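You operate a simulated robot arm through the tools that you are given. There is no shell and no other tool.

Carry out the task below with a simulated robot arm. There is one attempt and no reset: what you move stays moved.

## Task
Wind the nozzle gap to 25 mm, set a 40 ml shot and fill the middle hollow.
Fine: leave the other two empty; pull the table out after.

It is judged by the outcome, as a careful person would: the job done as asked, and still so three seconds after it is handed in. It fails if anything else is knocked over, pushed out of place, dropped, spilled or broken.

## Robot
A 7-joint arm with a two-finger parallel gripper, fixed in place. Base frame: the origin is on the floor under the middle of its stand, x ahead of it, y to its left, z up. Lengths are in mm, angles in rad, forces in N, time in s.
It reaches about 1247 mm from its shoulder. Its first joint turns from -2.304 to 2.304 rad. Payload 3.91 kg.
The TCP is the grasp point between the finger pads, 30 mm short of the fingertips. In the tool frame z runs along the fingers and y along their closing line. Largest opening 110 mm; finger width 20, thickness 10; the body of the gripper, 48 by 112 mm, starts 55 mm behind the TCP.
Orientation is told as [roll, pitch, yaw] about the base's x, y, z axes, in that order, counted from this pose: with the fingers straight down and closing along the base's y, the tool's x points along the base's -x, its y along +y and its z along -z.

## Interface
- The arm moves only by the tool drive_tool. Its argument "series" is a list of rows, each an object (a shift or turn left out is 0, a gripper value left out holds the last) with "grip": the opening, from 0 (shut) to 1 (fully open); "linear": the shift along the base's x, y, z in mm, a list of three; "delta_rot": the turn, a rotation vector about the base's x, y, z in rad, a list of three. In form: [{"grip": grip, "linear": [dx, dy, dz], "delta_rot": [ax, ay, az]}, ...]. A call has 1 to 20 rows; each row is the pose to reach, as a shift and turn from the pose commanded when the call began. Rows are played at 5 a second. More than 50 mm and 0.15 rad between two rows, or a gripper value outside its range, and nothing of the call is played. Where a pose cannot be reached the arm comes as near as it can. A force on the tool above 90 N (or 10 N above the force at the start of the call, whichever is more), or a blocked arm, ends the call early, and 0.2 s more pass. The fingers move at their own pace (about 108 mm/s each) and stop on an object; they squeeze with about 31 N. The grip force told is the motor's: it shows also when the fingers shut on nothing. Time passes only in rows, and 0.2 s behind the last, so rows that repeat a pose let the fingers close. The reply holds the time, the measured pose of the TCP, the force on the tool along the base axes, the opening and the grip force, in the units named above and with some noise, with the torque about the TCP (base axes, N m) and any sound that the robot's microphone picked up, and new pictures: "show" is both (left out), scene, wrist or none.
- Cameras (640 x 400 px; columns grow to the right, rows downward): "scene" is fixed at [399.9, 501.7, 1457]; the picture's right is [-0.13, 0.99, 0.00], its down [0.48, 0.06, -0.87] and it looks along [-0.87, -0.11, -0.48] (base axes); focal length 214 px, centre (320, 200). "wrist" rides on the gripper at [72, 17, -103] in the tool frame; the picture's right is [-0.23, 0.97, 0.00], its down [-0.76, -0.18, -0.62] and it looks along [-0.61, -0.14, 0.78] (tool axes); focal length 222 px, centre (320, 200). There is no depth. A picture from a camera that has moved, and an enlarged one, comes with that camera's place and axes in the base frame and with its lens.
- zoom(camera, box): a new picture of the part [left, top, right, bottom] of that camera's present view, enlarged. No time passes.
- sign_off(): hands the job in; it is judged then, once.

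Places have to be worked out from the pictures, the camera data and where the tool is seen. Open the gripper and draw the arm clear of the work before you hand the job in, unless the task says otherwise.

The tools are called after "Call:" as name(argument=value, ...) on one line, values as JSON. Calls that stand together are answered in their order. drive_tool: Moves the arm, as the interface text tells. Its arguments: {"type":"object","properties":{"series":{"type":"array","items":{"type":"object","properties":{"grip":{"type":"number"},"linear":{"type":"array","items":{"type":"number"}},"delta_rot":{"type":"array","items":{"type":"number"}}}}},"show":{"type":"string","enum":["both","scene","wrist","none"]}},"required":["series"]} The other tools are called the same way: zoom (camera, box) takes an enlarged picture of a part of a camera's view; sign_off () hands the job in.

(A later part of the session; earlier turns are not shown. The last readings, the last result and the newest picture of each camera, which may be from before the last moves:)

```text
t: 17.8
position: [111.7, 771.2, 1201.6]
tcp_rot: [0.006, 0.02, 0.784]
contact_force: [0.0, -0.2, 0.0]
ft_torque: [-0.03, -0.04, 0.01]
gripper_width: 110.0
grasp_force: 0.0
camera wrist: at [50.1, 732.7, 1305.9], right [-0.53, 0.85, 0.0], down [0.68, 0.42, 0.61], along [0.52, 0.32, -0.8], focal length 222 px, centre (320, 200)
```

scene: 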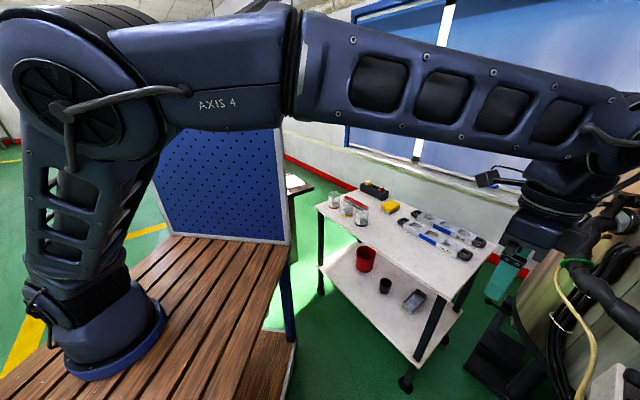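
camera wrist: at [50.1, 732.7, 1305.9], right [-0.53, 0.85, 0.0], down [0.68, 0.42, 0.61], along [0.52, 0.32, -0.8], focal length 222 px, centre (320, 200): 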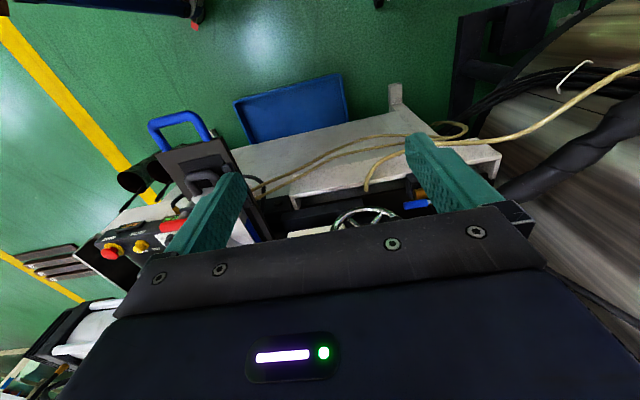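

Now I'm in front of the wheel with yaw aligned to the machine (0.785). I'll tilt forward to bring the wheel into view.

Call:
drive_tool(series=[{"linear": [-5, -5, -5], "delta_rot": [0.1, -0.1, 0]}, {"linear": [-10, -10, -10], "delta_rot": [0.2, -0.2, 0]}, {"linear": [-15, -15, -20], "delta_rot": [0.3, -0.3, 0]}, {"linear": [-20, -20, -30], "delta_rot": [0.4, -0.4, 0]}, {"linear": [-20, -20, -40], "delta_rot": [0.5, -0.5, 0]}, {"linear": [-20, -20, -40], "delta_rot": [0.5, -0.5, 0]}], show="wrist")

Call:
zoom(camera="wrist", box=[220, 30, 460, 200])

Call:
zoom(camera="scene", box=[639, 100, 640, 400])

```text
t: 19.2
position: [91.9, 750.9, 1161.3]
tcp_rot: [0.007, -0.689, 0.784]
contact_force: [0.4, -0.1, 0.8]
ft_torque: [0.03, -0.01, -0.01]
gripper_width: 110.0
grasp_force: 0.1
camera wrist: at [-6.6, 676.9, 1194.8], right [-0.57, 0.81, 0.15], down [0.27, 0.01, 0.96], along [0.78, 0.59, -0.22], focal length 222 px, centre (320, 200)
```

wrist: 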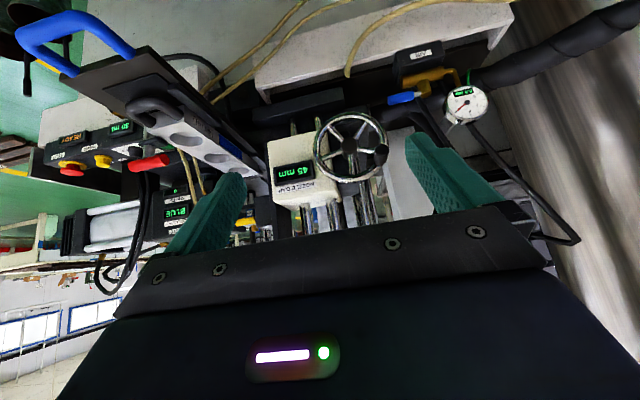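

```text
2.35 times, centred on (340, 115) of wrist
camera zoom: at [-6.6, 676.9, 1194.8], right [-0.57, 0.81, 0.15], down [0.27, 0.01, 0.96], along [0.78, 0.59, -0.22], focal length 523 px, centre (273, 400)
```

zoom: 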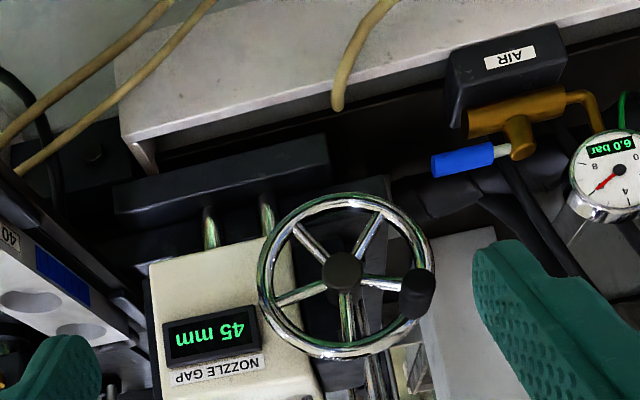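

```text
1.33 times, centred on (640, 250) of scene
camera zoom: at [399.9, 501.7, 1457.0], right [-0.13, 0.99, 0.0], down [0.48, 0.06, -0.87], along [-0.87, -0.11, -0.48], focal length 286 px, centre (-106, 133)
```

zoom: 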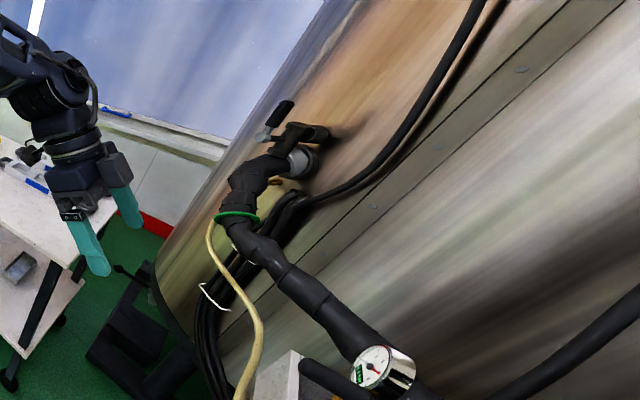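

The wheel is clearly seen: hub near [252, 958, 1019], crank knob at the 10:30 position on a radius of about 62 mm and protruding about 50 mm toward me. I'll narrow the gripper and move to a standoff about 80 mm before the crank.

Call:
drive_tool(series=[{"grip": 0.5, "linear": [12, 35, -5]}, {"linear": [25, 70, -12]}, {"linear": [38, 105, -20]}, {"linear": [50, 140, -28]}, {"linear": [63, 173, -37]}, {"linear": [63, 173, -37]}], show="wrist")

Call:
zoom(camera="wrist", box=[200, 50, 440, 200])

```text
t: 20.6
position: [152.1, 925.6, 1124.6]
tcp_rot: [0.008, -0.684, 0.783]
contact_force: [0.3, -0.2, -0.3]
ft_torque: [0.0, 0.0, 0.03]
gripper_width: 55.1
grasp_force: 0.1
camera wrist: at [54.7, 849.9, 1157.7], right [-0.57, 0.81, 0.15], down [0.27, 0.01, 0.96], along [0.78, 0.59, -0.22], focal length 222 px, centre (320, 200)
```

wrist: 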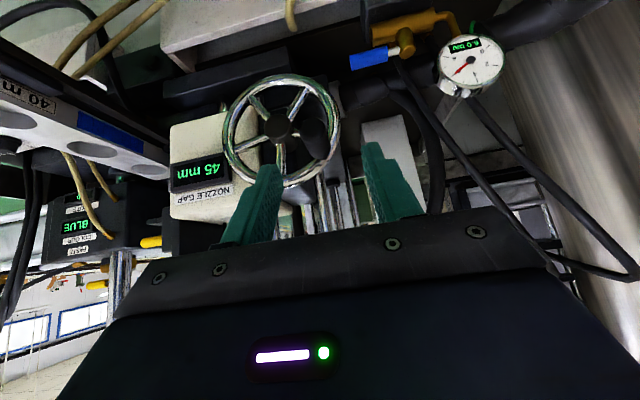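

```text
2.67 times, centred on (320, 125) of wrist
camera zoom: at [54.7, 849.9, 1157.7], right [-0.57, 0.81, 0.15], down [0.27, 0.01, 0.96], along [0.78, 0.59, -0.22], focal length 592 px, centre (320, 400)
```

zoom: 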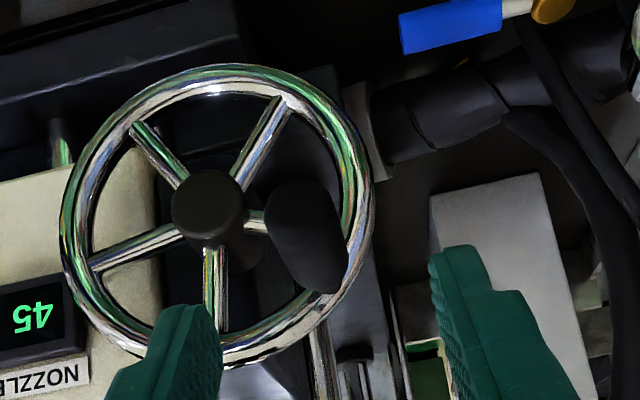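

The crank is about 6 mm to picture-left of my approach line, so I correct for it and move down the tool axis to straddle the knob, without closing yet.

Call:
drive_tool(series=[{"linear": [5, 0, -16]}, {"linear": [15, 10, -32]}, {"linear": [27, 22, -48]}, {"linear": [38.5, 33.3, -63.6]}, {"linear": [38.5, 33.3, -63.6]}], show="wrist")

Call:
zoom(camera="wrist", box=[200, 70, 440, 220])

```text
t: 21.8
position: [192.3, 959.8, 1060.4]
tcp_rot: [0.006, -0.684, 0.785]
contact_force: [0.1, 0.1, -0.1]
ft_torque: [0.01, -0.02, 0.02]
gripper_width: 55.1
grasp_force: 0.0
camera wrist: at [94.8, 884.0, 1094.0], right [-0.57, 0.81, 0.15], down [0.27, 0.01, 0.96], along [0.78, 0.59, -0.22], focal length 222 px, centre (320, 200)
```

wrist: 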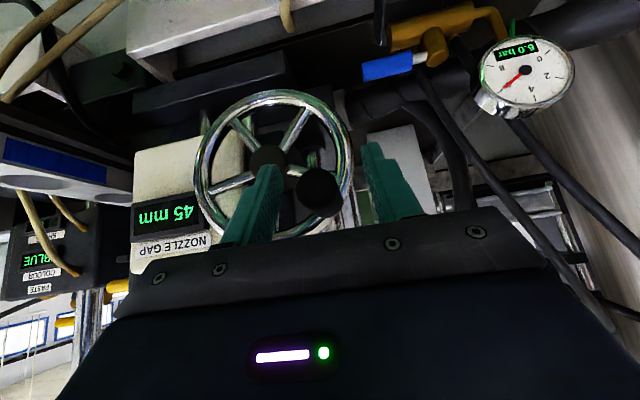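

```text
2.67 times, centred on (320, 145) of wrist
camera zoom: at [94.8, 884.0, 1094.0], right [-0.57, 0.81, 0.15], down [0.27, 0.01, 0.96], along [0.78, 0.59, -0.22], focal length 592 px, centre (320, 347)
```

zoom: 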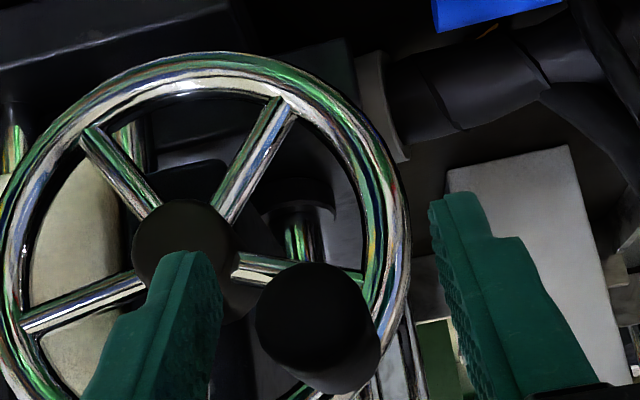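

The crank knob is centred between the open fingers. I'll close on it.

Call:
drive_tool(series=[{"grip": 0.1}, {"grip": 0.1}, {"grip": 0.0}, {"grip": 0.0}], show="wrist")

```text
t: 22.8
position: [192.9, 958.5, 1059.6]
tcp_rot: [0.007, -0.688, 0.782]
contact_force: [-0.1, 1.8, -0.7]
ft_torque: [-0.02, -0.04, 0.02]
gripper_width: 21.6
grasp_force: 44.6
camera wrist: at [94.7, 884.0, 1094.0], right [-0.57, 0.81, 0.15], down [0.27, 0.01, 0.96], along [0.78, 0.59, -0.22], focal length 222 px, centre (320, 200)
```

wrist: 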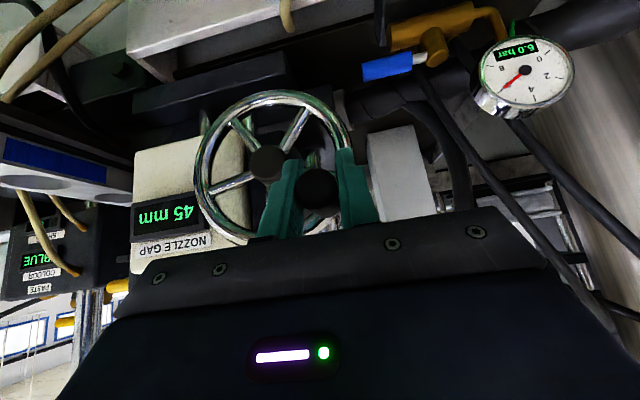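

Crank gripped at 21.6 mm. I'll turn it about 30° clockwise (seen from the front) and watch the display to learn the direction and pitch.

Call:
drive_tool(series=[{"linear": [5.4, -5.4, 6.7]}, {"linear": [11.6, -11.6, 12]}, {"linear": [18.4, -18.4, 15.7]}, {"linear": [18.4, -18.4, 15.7]}], show="wrist")

Call:
zoom(camera="wrist", box=[100, 80, 360, 250])

```text
t: 23.8
position: [209.4, 940.7, 1079.1]
tcp_rot: [0.011, -0.692, 0.783]
contact_force: [-5.8, 28.1, 30.0]
ft_torque: [0.51, 0.34, 0.37]
gripper_width: 21.5
grasp_force: 45.1
camera wrist: at [112.2, 866.1, 1112.5], right [-0.57, 0.81, 0.15], down [0.27, 0.0, 0.96], along [0.78, 0.59, -0.22], focal length 222 px, centre (320, 200)
```

wrist: 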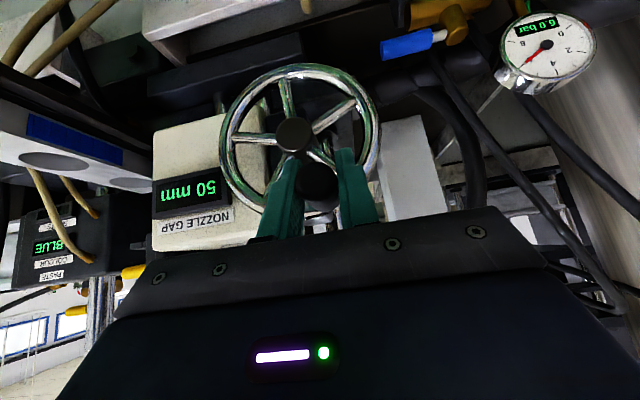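

```text
2.35 times, centred on (230, 165) of wrist
camera zoom: at [112.2, 866.1, 1112.5], right [-0.57, 0.81, 0.15], down [0.27, 0.0, 0.96], along [0.78, 0.59, -0.22], focal length 523 px, centre (532, 282)
```

zoom: 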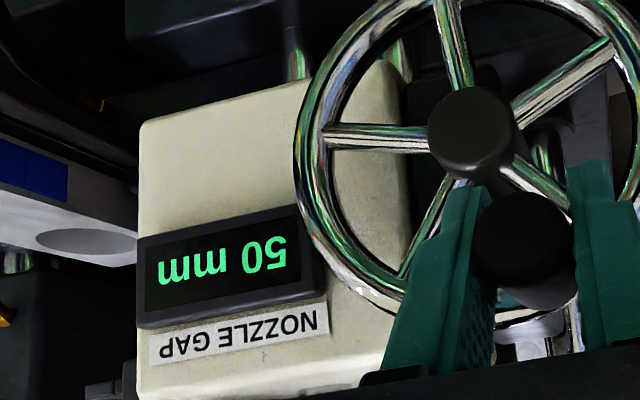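

Clockwise opens the gap (45→50 for about 31°), so I need counterclockwise, about 6.3° per mm. The measured arc puts the hub axis at w≈495, z≈1027 with radius 57, so I'll turn back along that circle about 60° and check.

Call:
drive_tool(series=[{"linear": [-8.9, 8.9, -2.3]}, {"linear": [-15.2, 15.2, -10.1]}, {"linear": [-20.2, 20.2, -19.5]}, {"linear": [-23.8, 23.8, -30.3]}, {"linear": [-25.7, 25.7, -41.8]}, {"linear": [-25.7, 25.7, -41.8]}], show="wrist")

Call:
zoom(camera="wrist", box=[60, 60, 360, 250])

```text
t: 25.2
position: [182.5, 968.5, 1035.6]
tcp_rot: [0.011, -0.687, 0.785]
contact_force: [-15.9, 73.9, 23.3]
ft_torque: [-0.4, -0.29, -0.69]
gripper_width: 21.4
grasp_force: 45.1
camera wrist: at [85.3, 892.5, 1068.3], right [-0.57, 0.81, 0.15], down [0.27, 0.01, 0.96], along [0.78, 0.59, -0.22], focal length 222 px, centre (320, 200)
```

wrist: 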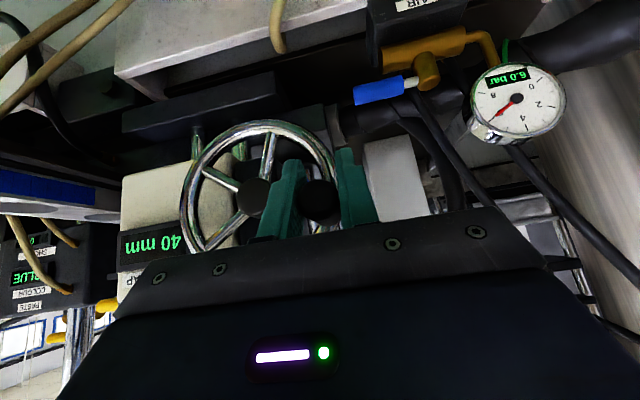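

```text
2.11 times, centred on (210, 155) of wrist
camera zoom: at [85.3, 892.5, 1068.3], right [-0.57, 0.81, 0.15], down [0.27, 0.01, 0.96], along [0.78, 0.59, -0.22], focal length 468 px, centre (552, 295)
```

zoom: 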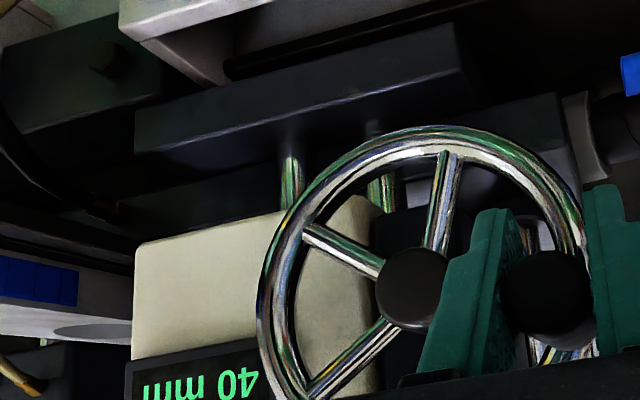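

The gap reads 40 mm, so it is about 30° per 5 mm. Combining poses and images, the hub is nearer w≈500, z≈1022 with r≈57.6, so I'll continue counterclockwise along the corrected circle and check again.

Call:
drive_tool(series=[{"linear": [-4.0, 4.0, 0]}, {"linear": [-4.3, 4.3, -6.9]}, {"linear": [-4.3, 4.3, -16.9]}, {"linear": [-3, 3, -26.8]}, {"linear": [-2, 2, -31.6]}, {"linear": [-2, 2, -31.6]}], show="wrist")

Call:
zoom(camera="wrist", box=[60, 60, 360, 250])

```text
t: 26.2
position: [179.6, 972.0, 1007.6]
tcp_rot: [0.016, -0.689, 0.786]
contact_force: [-2.3, 45.9, -7.6]
ft_torque: [-0.32, 0.22, -0.85]
gripper_width: 21.4
grasp_force: 45.0
stopped in row 5: the force on the tool passed its limit at 104 N (the readings are from after the stop); the commanded pose is now the measured one
camera wrist: at [81.9, 895.5, 1041.2], right [-0.57, 0.81, 0.16], down [0.27, 0.0, 0.96], along [0.78, 0.59, -0.22], focal length 222 px, centre (320, 200)
```

wrist: 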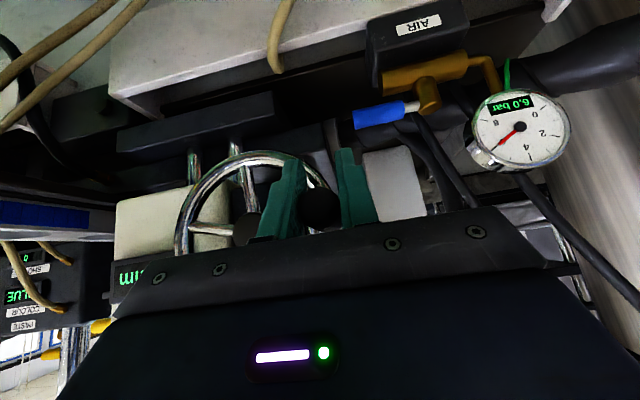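

```text
2.11 times, centred on (210, 155) of wrist
camera zoom: at [81.9, 895.5, 1041.2], right [-0.57, 0.81, 0.16], down [0.27, 0.0, 0.96], along [0.78, 0.59, -0.22], focal length 468 px, centre (552, 295)
```

zoom: 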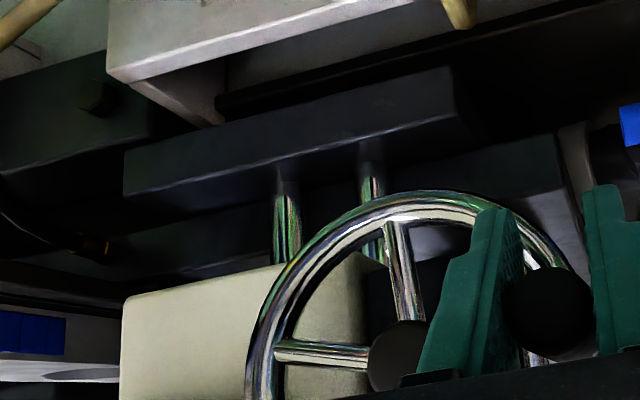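

The crank slipped about 10 mm in the tilted pads, because vertical motion there relies on friction only, and the force limit stopped the call. I'll release, back off along the tool axis and read the display, then regrip with a better-aligned closing line.

Call:
drive_tool(series=[{"grip": 0.55}, {"grip": 0.55}, {"linear": [-10, -10, 18]}, {"linear": [-22, -22, 38]}, {"linear": [-36, -36, 62]}, {"linear": [-50, -50, 80]}, {"linear": [-50, -50, 80]}], show="wrist")

Call:
zoom(camera="wrist", box=[130, 50, 370, 200])

```text
t: 27.8
position: [129.4, 919.6, 1088.1]
tcp_rot: [0.014, -0.687, 0.784]
contact_force: [-0.3, -0.3, -0.1]
ft_torque: [-0.01, 0.0, 0.0]
gripper_width: 60.2
grasp_force: 0.1
camera wrist: at [31.9, 843.5, 1121.3], right [-0.57, 0.81, 0.15], down [0.27, 0.01, 0.96], along [0.78, 0.59, -0.22], focal length 222 px, centre (320, 200)
```

wrist: 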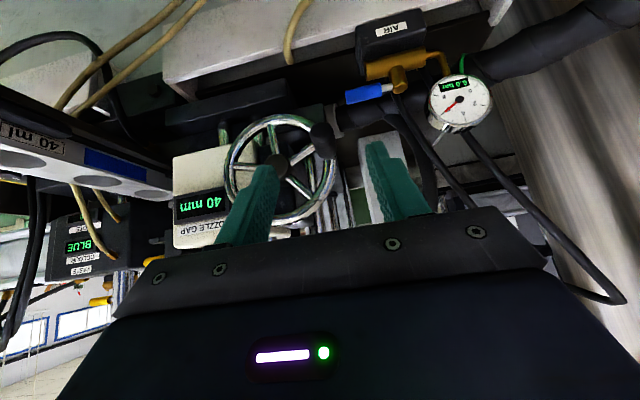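

```text
2.67 times, centred on (250, 125) of wrist
camera zoom: at [31.9, 843.5, 1121.3], right [-0.57, 0.81, 0.15], down [0.27, 0.01, 0.96], along [0.78, 0.59, -0.22], focal length 592 px, centre (507, 400)
```

zoom: 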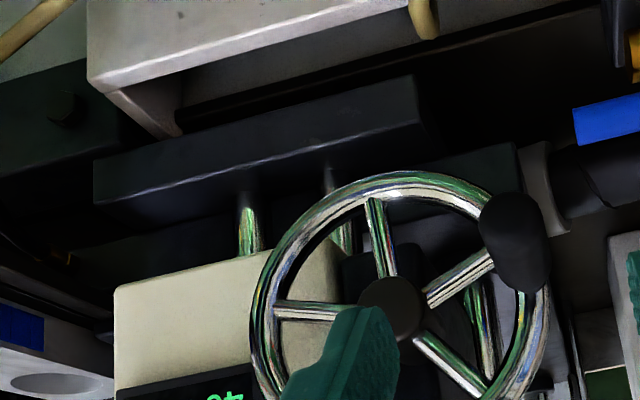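

The display still reads 40, and spoke angles put the wheel roughly 6° per mm with the crank now at about 9 o'clock. I'll pitch the fingers to nearly horizontal so they can grip the crank end-on, then roll the closing line onto the push direction.

Call:
drive_tool(series=[{"linear": [-8, -8, -5], "delta_rot": [0.09, -0.09, 0]}, {"linear": [-16, -16, -10], "delta_rot": [0.18, -0.18, 0]}, {"linear": [-24, -24, -15], "delta_rot": [0.27, -0.27, 0]}, {"linear": [-32, -32, -20], "delta_rot": [0.36, -0.36, 0]}, {"linear": [-40, -40, -25], "delta_rot": [0.45, -0.45, 0]}, {"linear": [-40, -40, -25], "delta_rot": [0.53, -0.53, 0]}, {"linear": [-40, -40, -25], "delta_rot": [0.53, -0.53, 0]}], show="both")

```text
t: 29.4
position: [89.3, 877.4, 1062.5]
tcp_rot: [0.014, -1.437, 0.785]
contact_force: [-0.8, 0.7, -0.3]
ft_torque: [-0.04, -0.01, -0.01]
gripper_width: 60.4
grasp_force: 0.1
camera wrist: at [-0.9, 809.6, 1005.1], right [-0.68, 0.7, 0.23], down [-0.23, -0.5, 0.84], along [0.7, 0.51, 0.5], focal length 222 px, centre (320, 200)
```

scene: 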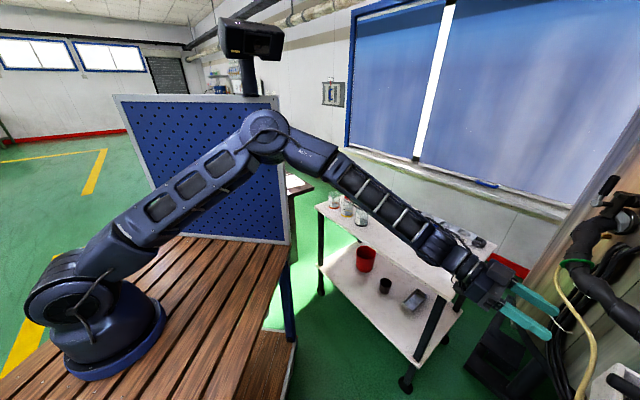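
wrist: 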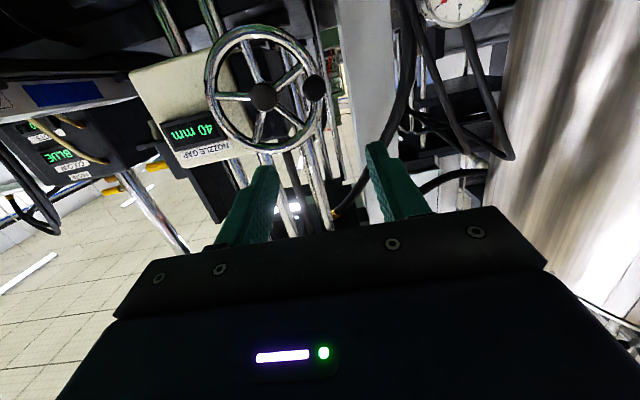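

This pose works well, with the wheel, crank and display all in view. I'll zoom in to locate the crank precisely.

Call:
zoom(camera="wrist", box=[160, 10, 400, 160])

```text
2.67 times, centred on (280, 85) of wrist
camera zoom: at [-0.9, 809.6, 1005.1], right [-0.68, 0.7, 0.23], down [-0.23, -0.5, 0.84], along [0.7, 0.51, 0.5], focal length 592 px, centre (427, 507)
```

zoom: 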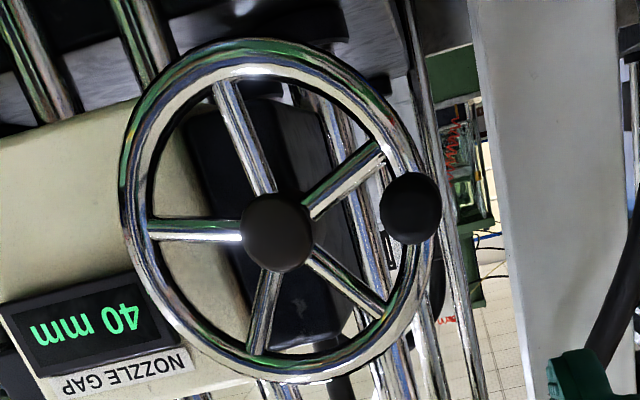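

Crank centre is now w≈559, z≈1019, hub ≈(501, 1018), so it must travel 75° more to sit at about 4 minutes past 7 on the dial. I'll roll the tool about its own axis by 0.94 rad so the pads close along the mid-arc tangent, and line up in front of the crank.

Call:
drive_tool(series=[{"linear": [0, 0, -6], "delta_rot": [0.094, 0.094, -0.018]}, {"linear": [0, 0, -12], "delta_rot": [0.188, 0.188, -0.036]}, {"linear": [2, 2, -18], "delta_rot": [0.282, 0.282, -0.054]}, {"linear": [6, 6, -24], "delta_rot": [0.376, 0.376, -0.071]}, {"linear": [10, 10, -30], "delta_rot": [0.47, 0.47, -0.089]}, {"linear": [14, 14, -36], "delta_rot": [0.564, 0.564, -0.107]}, {"linear": [18, 20, -42], "delta_rot": [0.6587, 0.6587, -0.125]}, {"linear": [18, 20, -42], "delta_rot": [0.6587, 0.6587, -0.125]}], show="both")

Call:
zoom(camera="wrist", box=[180, 0, 420, 150])

```text
t: 31.2
position: [89.1, 934.3, 1052.6]
tcp_rot: [1.401, -0.689, -0.684]
contact_force: [-0.7, 0.2, 0.2]
ft_torque: [-0.03, 0.0, -0.03]
gripper_width: 60.4
grasp_force: 0.0
out of reach, approached as far as the arm can: row 5, 6, 7, 8
camera wrist: at [-34.4, 906.2, 1033.0], right [-0.23, 0.4, 0.89], down [0.08, -0.9, 0.43], along [0.97, 0.17, 0.18], focal length 222 px, centre (320, 200)
```

scene: 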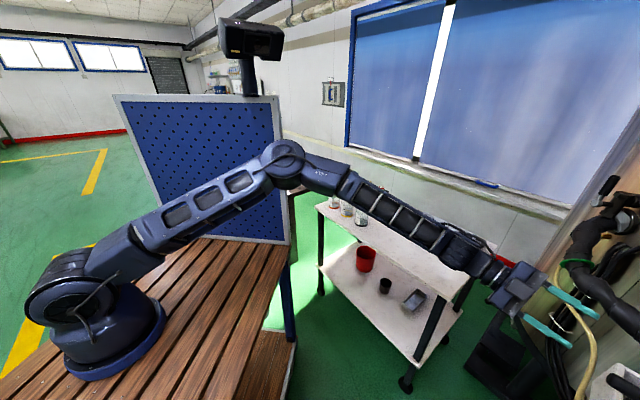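
wrist: 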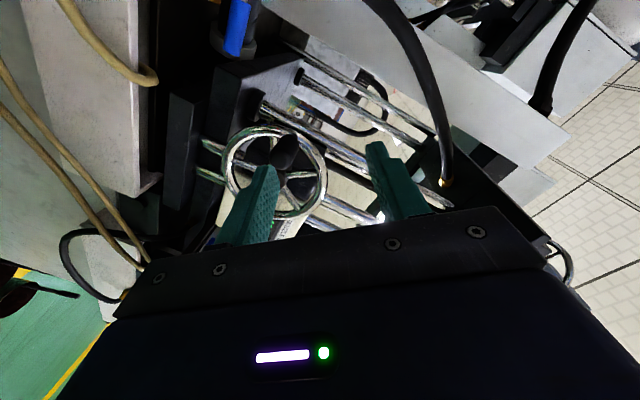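

```text
2.67 times, centred on (300, 75) of wrist
camera zoom: at [-34.4, 906.2, 1033.0], right [-0.23, 0.4, 0.89], down [0.08, -0.9, 0.43], along [0.97, 0.17, 0.18], focal length 592 px, centre (373, 533)
```

zoom: 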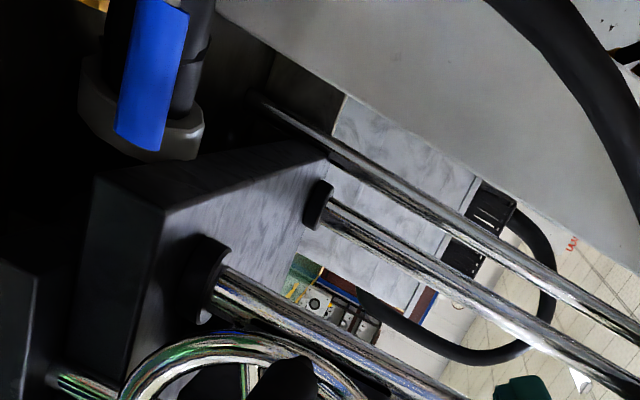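

The roll hit a joint limit from row 5 on, so I'll undo it. The alternative is to push the crank round with closed, nearly horizontal fingers while keeping this orientation's view of the display.

Call:
drive_tool(series=[{"linear": [-4, -4, 6], "delta_rot": [-0.094, -0.094, 0.018]}, {"linear": [-8, -8, 12], "delta_rot": [-0.188, -0.188, 0.036]}, {"linear": [-12, -12, 18], "delta_rot": [-0.282, -0.282, 0.054]}, {"linear": [-14, -14, 24], "delta_rot": [-0.376, -0.376, 0.071]}, {"linear": [-16, -16, 30], "delta_rot": [-0.47, -0.47, 0.089]}, {"linear": [-18, -18, 36], "delta_rot": [-0.564, -0.564, 0.107]}, {"linear": [-18, -20, 42], "delta_rot": [-0.6587, -0.6587, 0.125]}, {"linear": [-18, -20, 42], "delta_rot": [-0.6587, -0.6587, 0.125]}], show="wrist")

```text
t: 33.0
position: [70.8, 914.2, 1093.5]
tcp_rot: [-0.491, -1.429, 1.28]
contact_force: [0.3, -0.1, 0.0]
ft_torque: [0.02, 0.01, 0.01]
gripper_width: 60.6
grasp_force: 0.1
camera wrist: at [-16.2, 843.7, 1033.7], right [-0.68, 0.71, 0.16], down [-0.28, -0.46, 0.84], along [0.68, 0.53, 0.51], focal length 222 px, centre (320, 200)
```

wrist: 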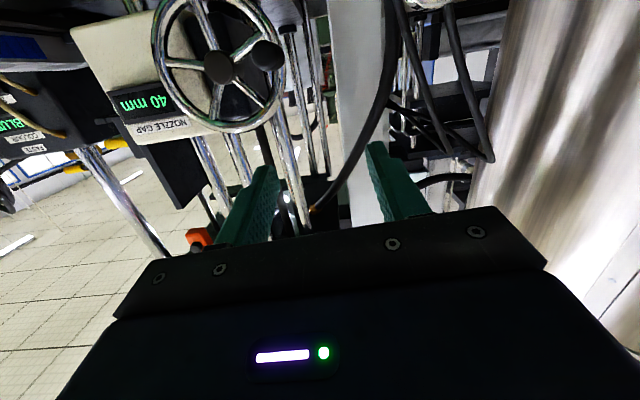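

The commanded pose was reset to the achieved one, but the orientation came back almost the same, and the crank re-measures at w≈560, z≈1019.5. I'll close the fingers, ease the tilt to about 1.1 rad so the camera isn't low, and line up above and in front of the crank.

Call:
drive_tool(series=[{"grip": 0, "linear": [10, 1, 0], "delta_rot": [-0.06, 0.06, 0]}, {"linear": [20, 2, 0], "delta_rot": [-0.12, 0.12, 0]}, {"linear": [32, 3, -3], "delta_rot": [-0.18, 0.18, 0]}, {"linear": [44, 4, -6], "delta_rot": [-0.238, 0.238, 0]}, {"linear": [56.5, 5, -8], "delta_rot": [-0.238, 0.238, 0]}, {"linear": [56.5, 5, -8], "delta_rot": [-0.238, 0.238, 0]}], show="wrist")

Call:
zoom(camera="wrist", box=[160, 30, 400, 180])

```text
t: 34.4
position: [127.1, 918.5, 1086.0]
tcp_rot: [-0.135, -1.105, 0.931]
contact_force: [0.6, -0.3, 0.3]
ft_torque: [0.0, -0.01, 0.0]
gripper_width: 0.1
grasp_force: 30.9
camera wrist: at [30.1, 838.1, 1066.4], right [-0.65, 0.75, 0.14], down [-0.06, -0.24, 0.97], along [0.76, 0.62, 0.2], focal length 222 px, centre (320, 200)
```

wrist: 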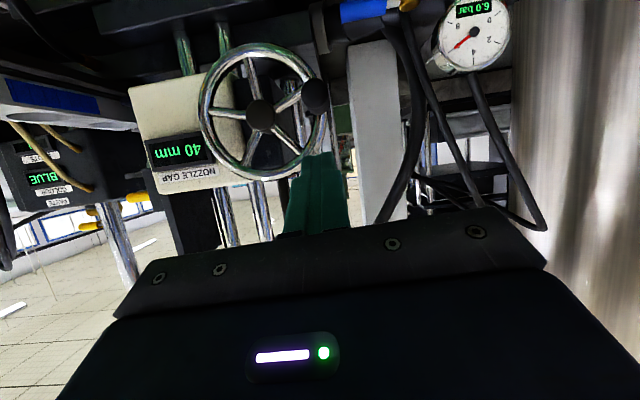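

```text
2.67 times, centred on (280, 105) of wrist
camera zoom: at [30.1, 838.1, 1066.4], right [-0.65, 0.75, 0.14], down [-0.06, -0.24, 0.97], along [0.76, 0.62, 0.2], focal length 592 px, centre (427, 453)
```

zoom: 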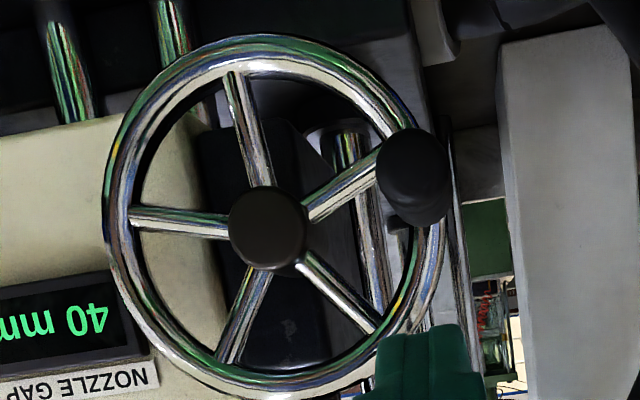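

Clear view with closed fingers just above the crank line. I'll advance over the crank and lower to near contact.

Call:
drive_tool(series=[{"linear": [16, 16, -3]}, {"linear": [32, 32, -6]}, {"linear": [48, 48, -10]}, {"linear": [48, 48, -20]}, {"linear": [48, 48, -29]}, {"linear": [48, 48, -29]}], show="wrist")

Call:
zoom(camera="wrist", box=[160, 30, 400, 230])

```text
t: 35.8
position: [176.2, 968.0, 1056.2]
tcp_rot: [-0.132, -1.103, 0.931]
contact_force: [-0.4, -0.4, -0.8]
ft_torque: [-0.04, -0.02, -0.01]
gripper_width: 0.0
grasp_force: 30.2
camera wrist: at [78.1, 887.1, 1037.0], right [-0.65, 0.75, 0.14], down [-0.06, -0.24, 0.97], along [0.76, 0.62, 0.2], focal length 222 px, centre (320, 200)
```

wrist: 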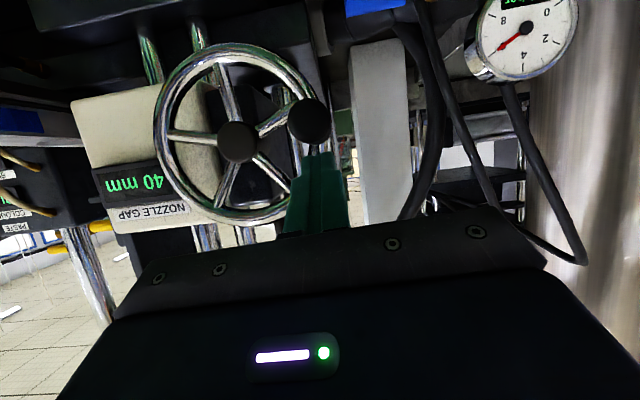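

```text
2.00 times, centred on (280, 130) of wrist
camera zoom: at [78.1, 887.1, 1037.0], right [-0.65, 0.75, 0.14], down [-0.06, -0.24, 0.97], along [0.76, 0.62, 0.2], focal length 444 px, centre (400, 340)
```

zoom: 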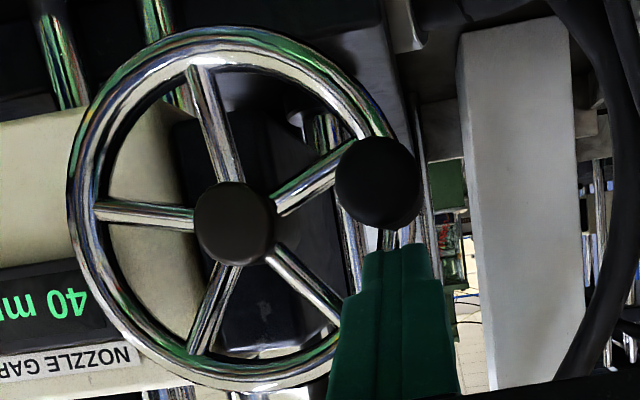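

The fingertips sit just above the crank and aligned with it. I'll press down along the arc to about θ=-28° and read the display.

Call:
drive_tool(series=[{"linear": [0.3, -0.3, -9.2]}, {"linear": [1.1, -1.1, -16.3]}, {"linear": [2.6, -2.6, -24.2]}, {"linear": [5, -5, -31.7]}, {"linear": [5, -5, -31.7]}], show="wrist")

Call:
zoom(camera="wrist", box=[80, 30, 400, 230])

```text
t: 37.0
position: [181.0, 963.4, 1025.1]
tcp_rot: [-0.132, -1.106, 0.931]
contact_force: [1.3, 0.1, 0.1]
ft_torque: [0.02, -0.03, -0.02]
gripper_width: 0.2
grasp_force: 31.1
camera wrist: at [83.6, 882.3, 1005.8], right [-0.65, 0.75, 0.14], down [-0.06, -0.24, 0.97], along [0.76, 0.62, 0.2], focal length 222 px, centre (320, 200)
```

wrist: 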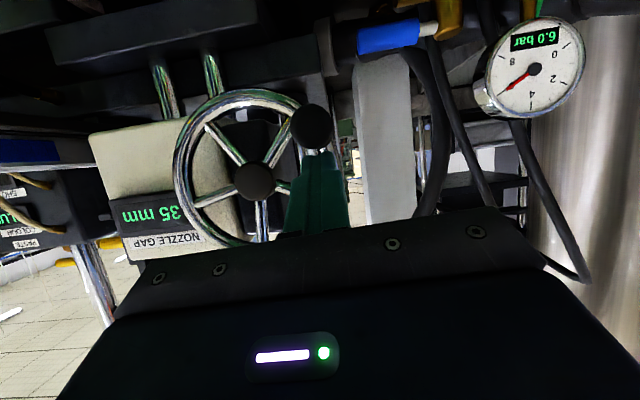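

```text
2.00 times, centred on (240, 130) of wrist
camera zoom: at [83.6, 882.3, 1005.8], right [-0.65, 0.75, 0.14], down [-0.06, -0.24, 0.97], along [0.76, 0.62, 0.2], focal length 444 px, centre (480, 340)
```

zoom: 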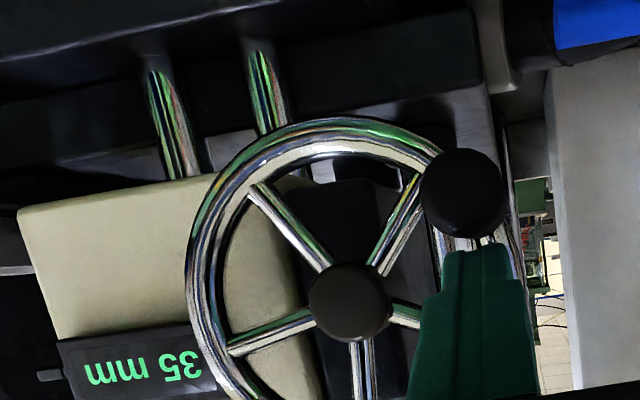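

35 mm with the crank at about -28°, tracking the model, and the wheel stays put when unloaded. I'll push down further to about -48°.

Call:
drive_tool(series=[{"linear": [3, -3, -7]}, {"linear": [5.8, -5.8, -11.7]}, {"linear": [8.9, -8.9, -16.1]}, {"linear": [8.9, -8.9, -16.1]}], show="wrist")

Call:
zoom(camera="wrist", box=[80, 30, 400, 230])

```text
t: 38.0
position: [190.1, 953.7, 1009.2]
tcp_rot: [-0.133, -1.107, 0.931]
contact_force: [0.8, -0.2, 0.7]
ft_torque: [-0.01, -0.05, -0.03]
gripper_width: 0.0
grasp_force: 31.4
camera wrist: at [92.7, 873.2, 989.4], right [-0.65, 0.75, 0.14], down [-0.06, -0.24, 0.97], along [0.76, 0.62, 0.2], focal length 222 px, centre (320, 200)
```

wrist: 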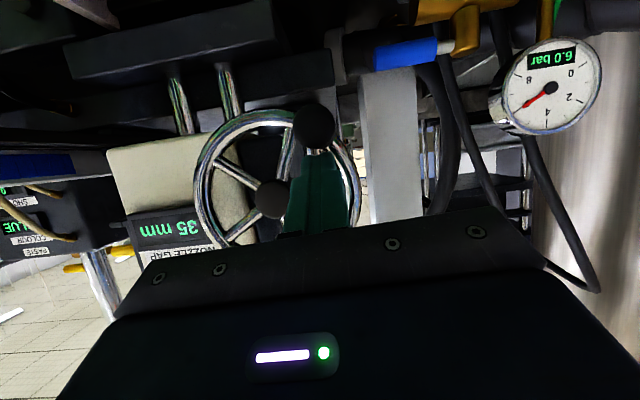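

```text
2.00 times, centred on (240, 130) of wrist
camera zoom: at [92.7, 873.2, 989.4], right [-0.65, 0.75, 0.14], down [-0.06, -0.24, 0.97], along [0.76, 0.62, 0.2], focal length 444 px, centre (480, 340)
```

zoom: 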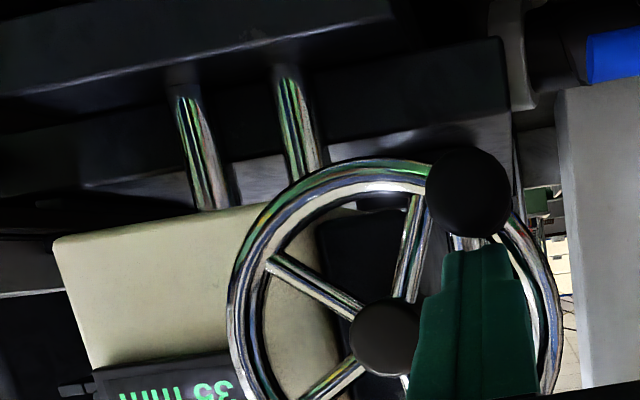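

The display still reads 35 with the crank at about -47°. All the readings now fit roughly 40–45° per 5 mm step, so 25 mm needs the crank past the bottom. I'll check the space below, then back off to regrip, since the path through the bottom is mostly horizontal and suits the pads.

Call:
zoom(camera="wrist", box=[0, 0, 640, 10])

Call:
drive_tool(series=[{"linear": [-5, 0, 8]}, {"linear": [-20, -15, 12]}, {"linear": [-40, -35, 12]}, {"grip": 0.45, "linear": [-60, -55, 10]}, {"linear": [-60, -55, 5]}, {"linear": [-60, -55, 5]}], show="wrist")

Call:
zoom(camera="wrist", box=[120, 30, 400, 205])

```text
1.00 times, centred on (320, 5) of wrist (not enlarged: the box is as wide or as high as the picture)
camera zoom: at [92.7, 873.2, 989.4], right [-0.65, 0.75, 0.14], down [-0.06, -0.24, 0.97], along [0.76, 0.62, 0.2], focal length 222 px, centre (320, 395)
```

zoom: 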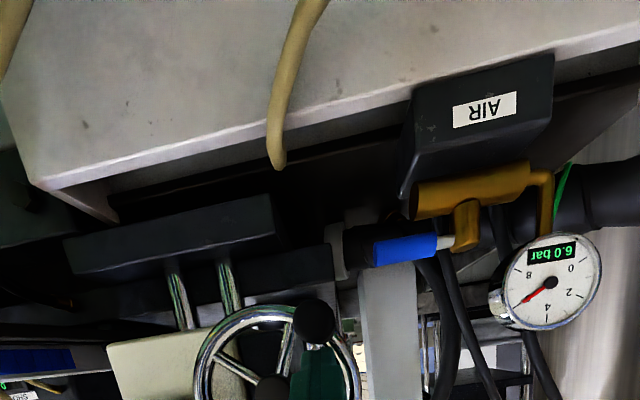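

```text
t: 39.4
position: [130.2, 899.8, 1013.3]
tcp_rot: [-0.135, -1.105, 0.931]
contact_force: [-0.6, -0.5, 0.4]
ft_torque: [0.02, -0.02, 0.01]
gripper_width: 49.5
grasp_force: 0.0
camera wrist: at [32.1, 818.4, 993.6], right [-0.65, 0.75, 0.14], down [-0.06, -0.24, 0.97], along [0.76, 0.62, 0.2], focal length 222 px, centre (320, 200)
```

wrist: 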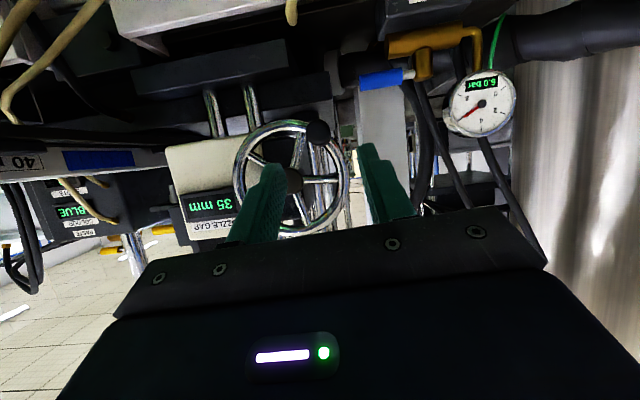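

```text
2.29 times, centred on (260, 118) of wrist
camera zoom: at [32.1, 818.4, 993.6], right [-0.65, 0.75, 0.14], down [-0.06, -0.24, 0.97], along [0.76, 0.62, 0.2], focal length 508 px, centre (457, 389)
```

zoom: 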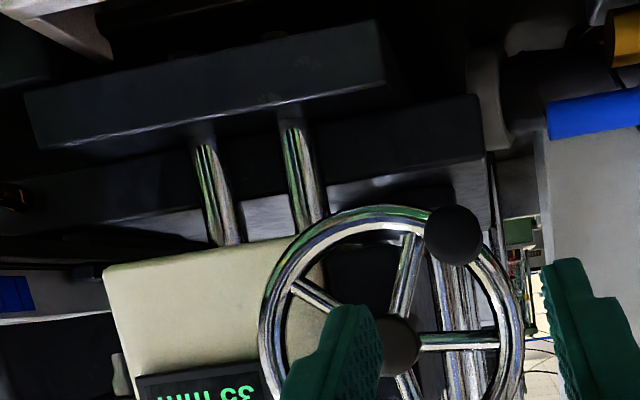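

The crank is at (w 543, z 975). I'll move in to straddle it, close, and check the grip.

Call:
drive_tool(series=[{"linear": [0, 0, -18]}, {"linear": [12, 10, -34.7]}, {"linear": [30, 28, -34.7]}, {"linear": [46, 44, -34.7]}, {"linear": [60, 58, -34.7]}, {"linear": [60, 58, -34.7]}, {"grip": 0, "linear": [60, 58, -34.7]}, {"linear": [60, 58, -34.7]}, {"linear": [60, 58, -34.7]}], show="wrist")

Call:
zoom(camera="wrist", box=[120, 30, 400, 205])

```text
t: 41.4
position: [189.8, 955.8, 979.5]
tcp_rot: [-0.131, -1.104, 0.932]
contact_force: [-3.3, 8.6, -5.1]
ft_torque: [0.25, -0.6, -1.49]
gripper_width: 22.3
grasp_force: 44.9
camera wrist: at [92.8, 875.5, 958.7], right [-0.65, 0.75, 0.14], down [-0.06, -0.24, 0.97], along [0.76, 0.62, 0.2], focal length 222 px, centre (320, 200)
```

wrist: 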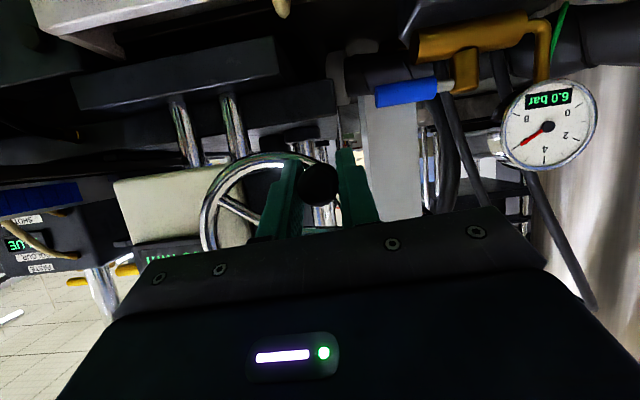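

```text
2.29 times, centred on (260, 118) of wrist
camera zoom: at [92.8, 875.5, 958.7], right [-0.65, 0.75, 0.14], down [-0.06, -0.24, 0.97], along [0.76, 0.62, 0.2], focal length 508 px, centre (457, 389)
```

zoom: 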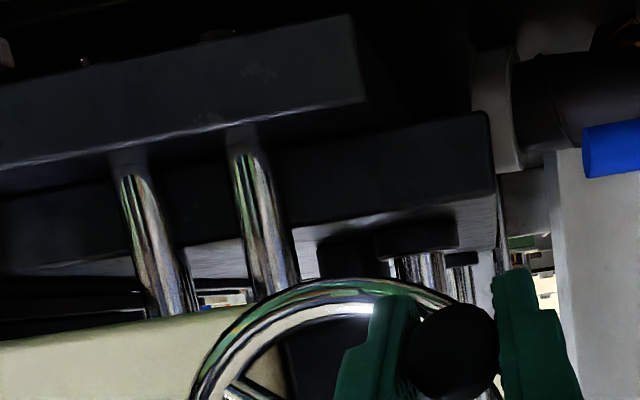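

Grip is solid (22 mm). I'll sweep the crank along the arc to the bottom (θ≈-92°).

Call:
drive_tool(series=[{"linear": [4.5, -4.5, -5.2]}, {"linear": [9.5, -9.5, -9.4]}, {"linear": [14.8, -14.8, -12.6]}, {"linear": [20.4, -20.4, -14.7]}, {"linear": [26.2, -26.2, -15.7]}, {"linear": [29.8, -29.8, -15.8]}, {"linear": [29.8, -29.8, -15.8]}], show="wrist")

Call:
zoom(camera="wrist", box=[80, 60, 400, 260])

```text
t: 43.0
position: [219.1, 926.0, 962.2]
tcp_rot: [-0.135, -1.104, 0.933]
contact_force: [-18.4, 0.4, -26.5]
ft_torque: [0.21, -1.09, -1.29]
gripper_width: 22.1
grasp_force: 44.8
camera wrist: at [121.8, 845.7, 942.7], right [-0.65, 0.75, 0.14], down [-0.06, -0.24, 0.97], along [0.76, 0.62, 0.2], focal length 222 px, centre (320, 200)
```

wrist: 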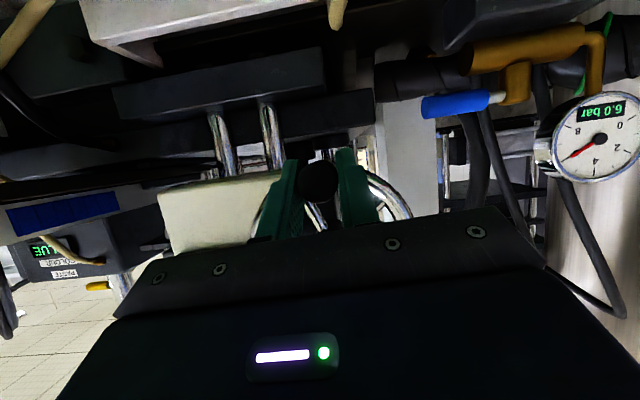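

```text
2.00 times, centred on (240, 160) of wrist
camera zoom: at [121.8, 845.7, 942.7], right [-0.65, 0.75, 0.14], down [-0.06, -0.24, 0.97], along [0.76, 0.62, 0.2], focal length 444 px, centre (480, 280)
```

zoom: 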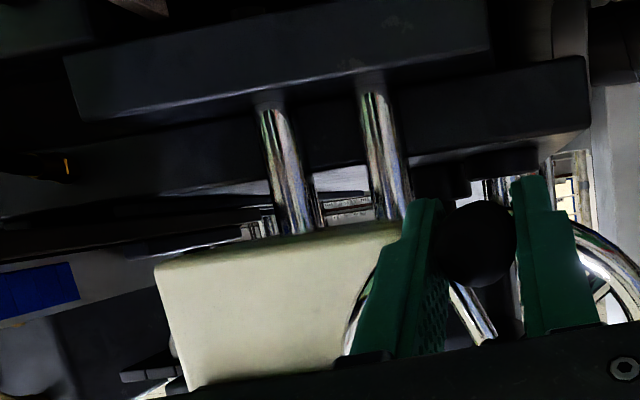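

The crank is at the bottom with low forces. I'll carry on to θ≈-116°, then release and back away to read the display.

Call:
drive_tool(series=[{"linear": [5.7, -5.7, 0.9]}, {"linear": [11.4, -11.4, 2.9]}, {"linear": [16.8, -16.8, 6]}, {"linear": [16.8, -16.8, 6]}, {"grip": 0.45, "linear": [16.8, -16.8, 6]}, {"linear": [16.8, -16.8, 6]}, {"linear": [6, -28, 6]}, {"linear": [-14, -48, 10]}, {"linear": [-34, -68, 30]}, {"linear": [-54, -88, 60]}, {"linear": [-60, -95, 90]}, {"linear": [-60, -95, 110]}, {"linear": [-60, -95, 110]}], show="wrist")

Call:
zoom(camera="wrist", box=[120, 0, 400, 175])

```text
t: 45.8
position: [160.2, 832.2, 1073.0]
tcp_rot: [-0.133, -1.104, 0.931]
contact_force: [0.8, -0.5, 0.3]
ft_torque: [0.0, -0.01, -0.01]
gripper_width: 49.7
grasp_force: 0.1
camera wrist: at [62.0, 751.2, 1053.1], right [-0.65, 0.75, 0.14], down [-0.06, -0.24, 0.97], along [0.76, 0.62, 0.2], focal length 222 px, centre (320, 200)
```

wrist: 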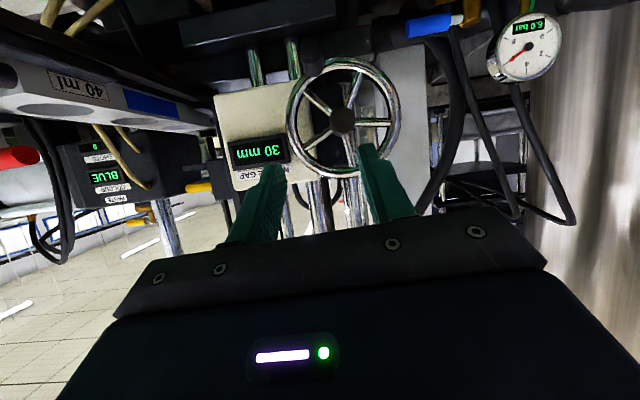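

```text
2.29 times, centred on (260, 88) of wrist
camera zoom: at [62.0, 751.2, 1053.1], right [-0.65, 0.75, 0.14], down [-0.06, -0.24, 0.97], along [0.76, 0.62, 0.2], focal length 508 px, centre (457, 457)
```

zoom: 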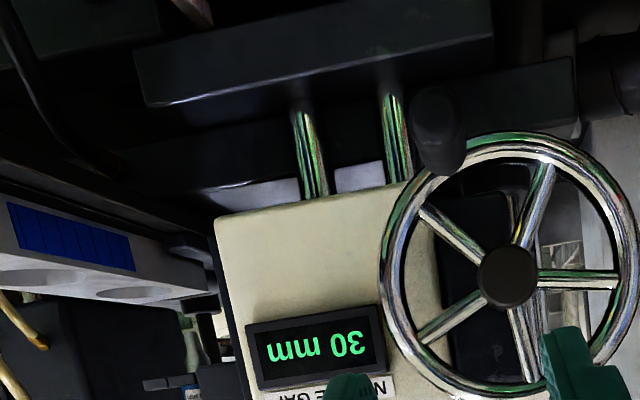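

It reads 30 mm at about 160° of total travel, so each 5 mm is roughly 46–47° and 25 mm should be centred around θ≈-140°. I'll regrip the crank at its new place (w≈477, z≈965) and turn on.

Call:
drive_tool(series=[{"linear": [13, 13, -40]}, {"linear": [26, 27, -80]}, {"linear": [46, 47, -95]}, {"linear": [66, 67, -105]}, {"linear": [76.5, 78.5, -105]}, {"linear": [76.5, 78.5, -105]}], show="wrist")

Call:
zoom(camera="wrist", box=[180, 100, 420, 250])

```text
t: 47.2
position: [236.0, 911.0, 969.3]
tcp_rot: [-0.131, -1.105, 0.932]
contact_force: [0.0, -0.3, 0.4]
ft_torque: [-0.02, 0.01, -0.01]
gripper_width: 49.4
grasp_force: 0.0
camera wrist: at [138.9, 830.9, 948.0], right [-0.65, 0.75, 0.14], down [-0.06, -0.24, 0.97], along [0.76, 0.62, 0.2], focal length 222 px, centre (320, 200)
```

wrist: 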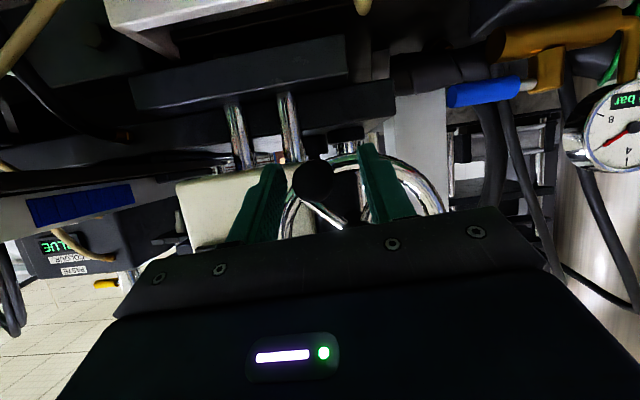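

```text
2.67 times, centred on (300, 175) of wrist
camera zoom: at [138.9, 830.9, 948.0], right [-0.65, 0.75, 0.14], down [-0.06, -0.24, 0.97], along [0.76, 0.62, 0.2], focal length 592 px, centre (373, 267)
```

zoom: 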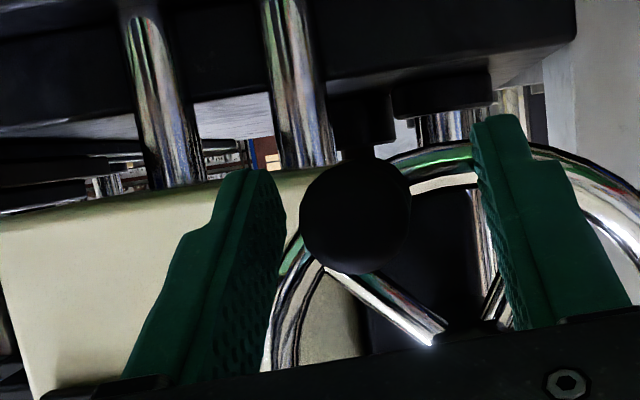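

Crank sits between the fingers. I'll close, turn on to about -141°, then release and back off to read the display.

Call:
drive_tool(series=[{"linear": [0, 0, -4]}, {"grip": 0, "linear": [0, 0, -4]}, {"linear": [0, 0, -4]}, {"linear": [0, 0, -4]}, {"linear": [4, -4, -1.2]}, {"linear": [8.3, -8.3, 2.9]}, {"linear": [12.2, -12.2, 7.6]}, {"linear": [15.7, -15.7, 13]}, {"linear": [15.7, -15.7, 13]}], show="wrist")

Call:
zoom(camera="wrist", box=[120, 100, 400, 275])

```text
t: 49.2
position: [252.9, 894.3, 981.1]
tcp_rot: [-0.134, -1.103, 0.933]
contact_force: [11.8, 2.6, -11.6]
ft_torque: [0.23, -0.57, -1.62]
gripper_width: 22.2
grasp_force: 45.1
camera wrist: at [154.5, 814.2, 960.9], right [-0.64, 0.75, 0.14], down [-0.06, -0.24, 0.97], along [0.76, 0.61, 0.2], focal length 222 px, centre (320, 200)
```

wrist: 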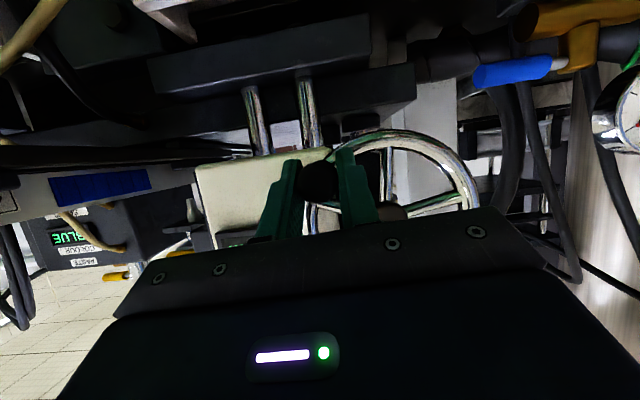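

```text
2.29 times, centred on (260, 188) of wrist
camera zoom: at [154.5, 814.2, 960.9], right [-0.64, 0.75, 0.14], down [-0.06, -0.24, 0.97], along [0.76, 0.61, 0.2], focal length 508 px, centre (457, 229)
```

zoom: 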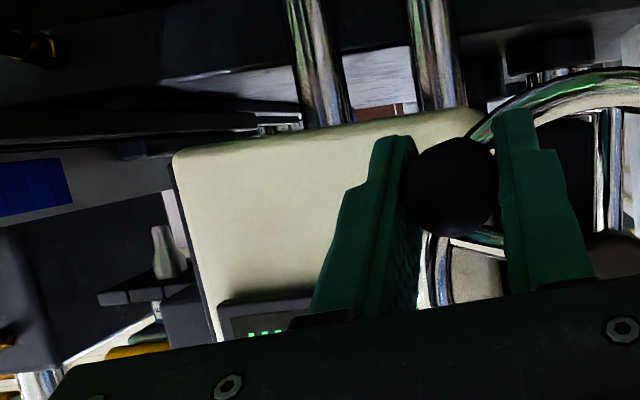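

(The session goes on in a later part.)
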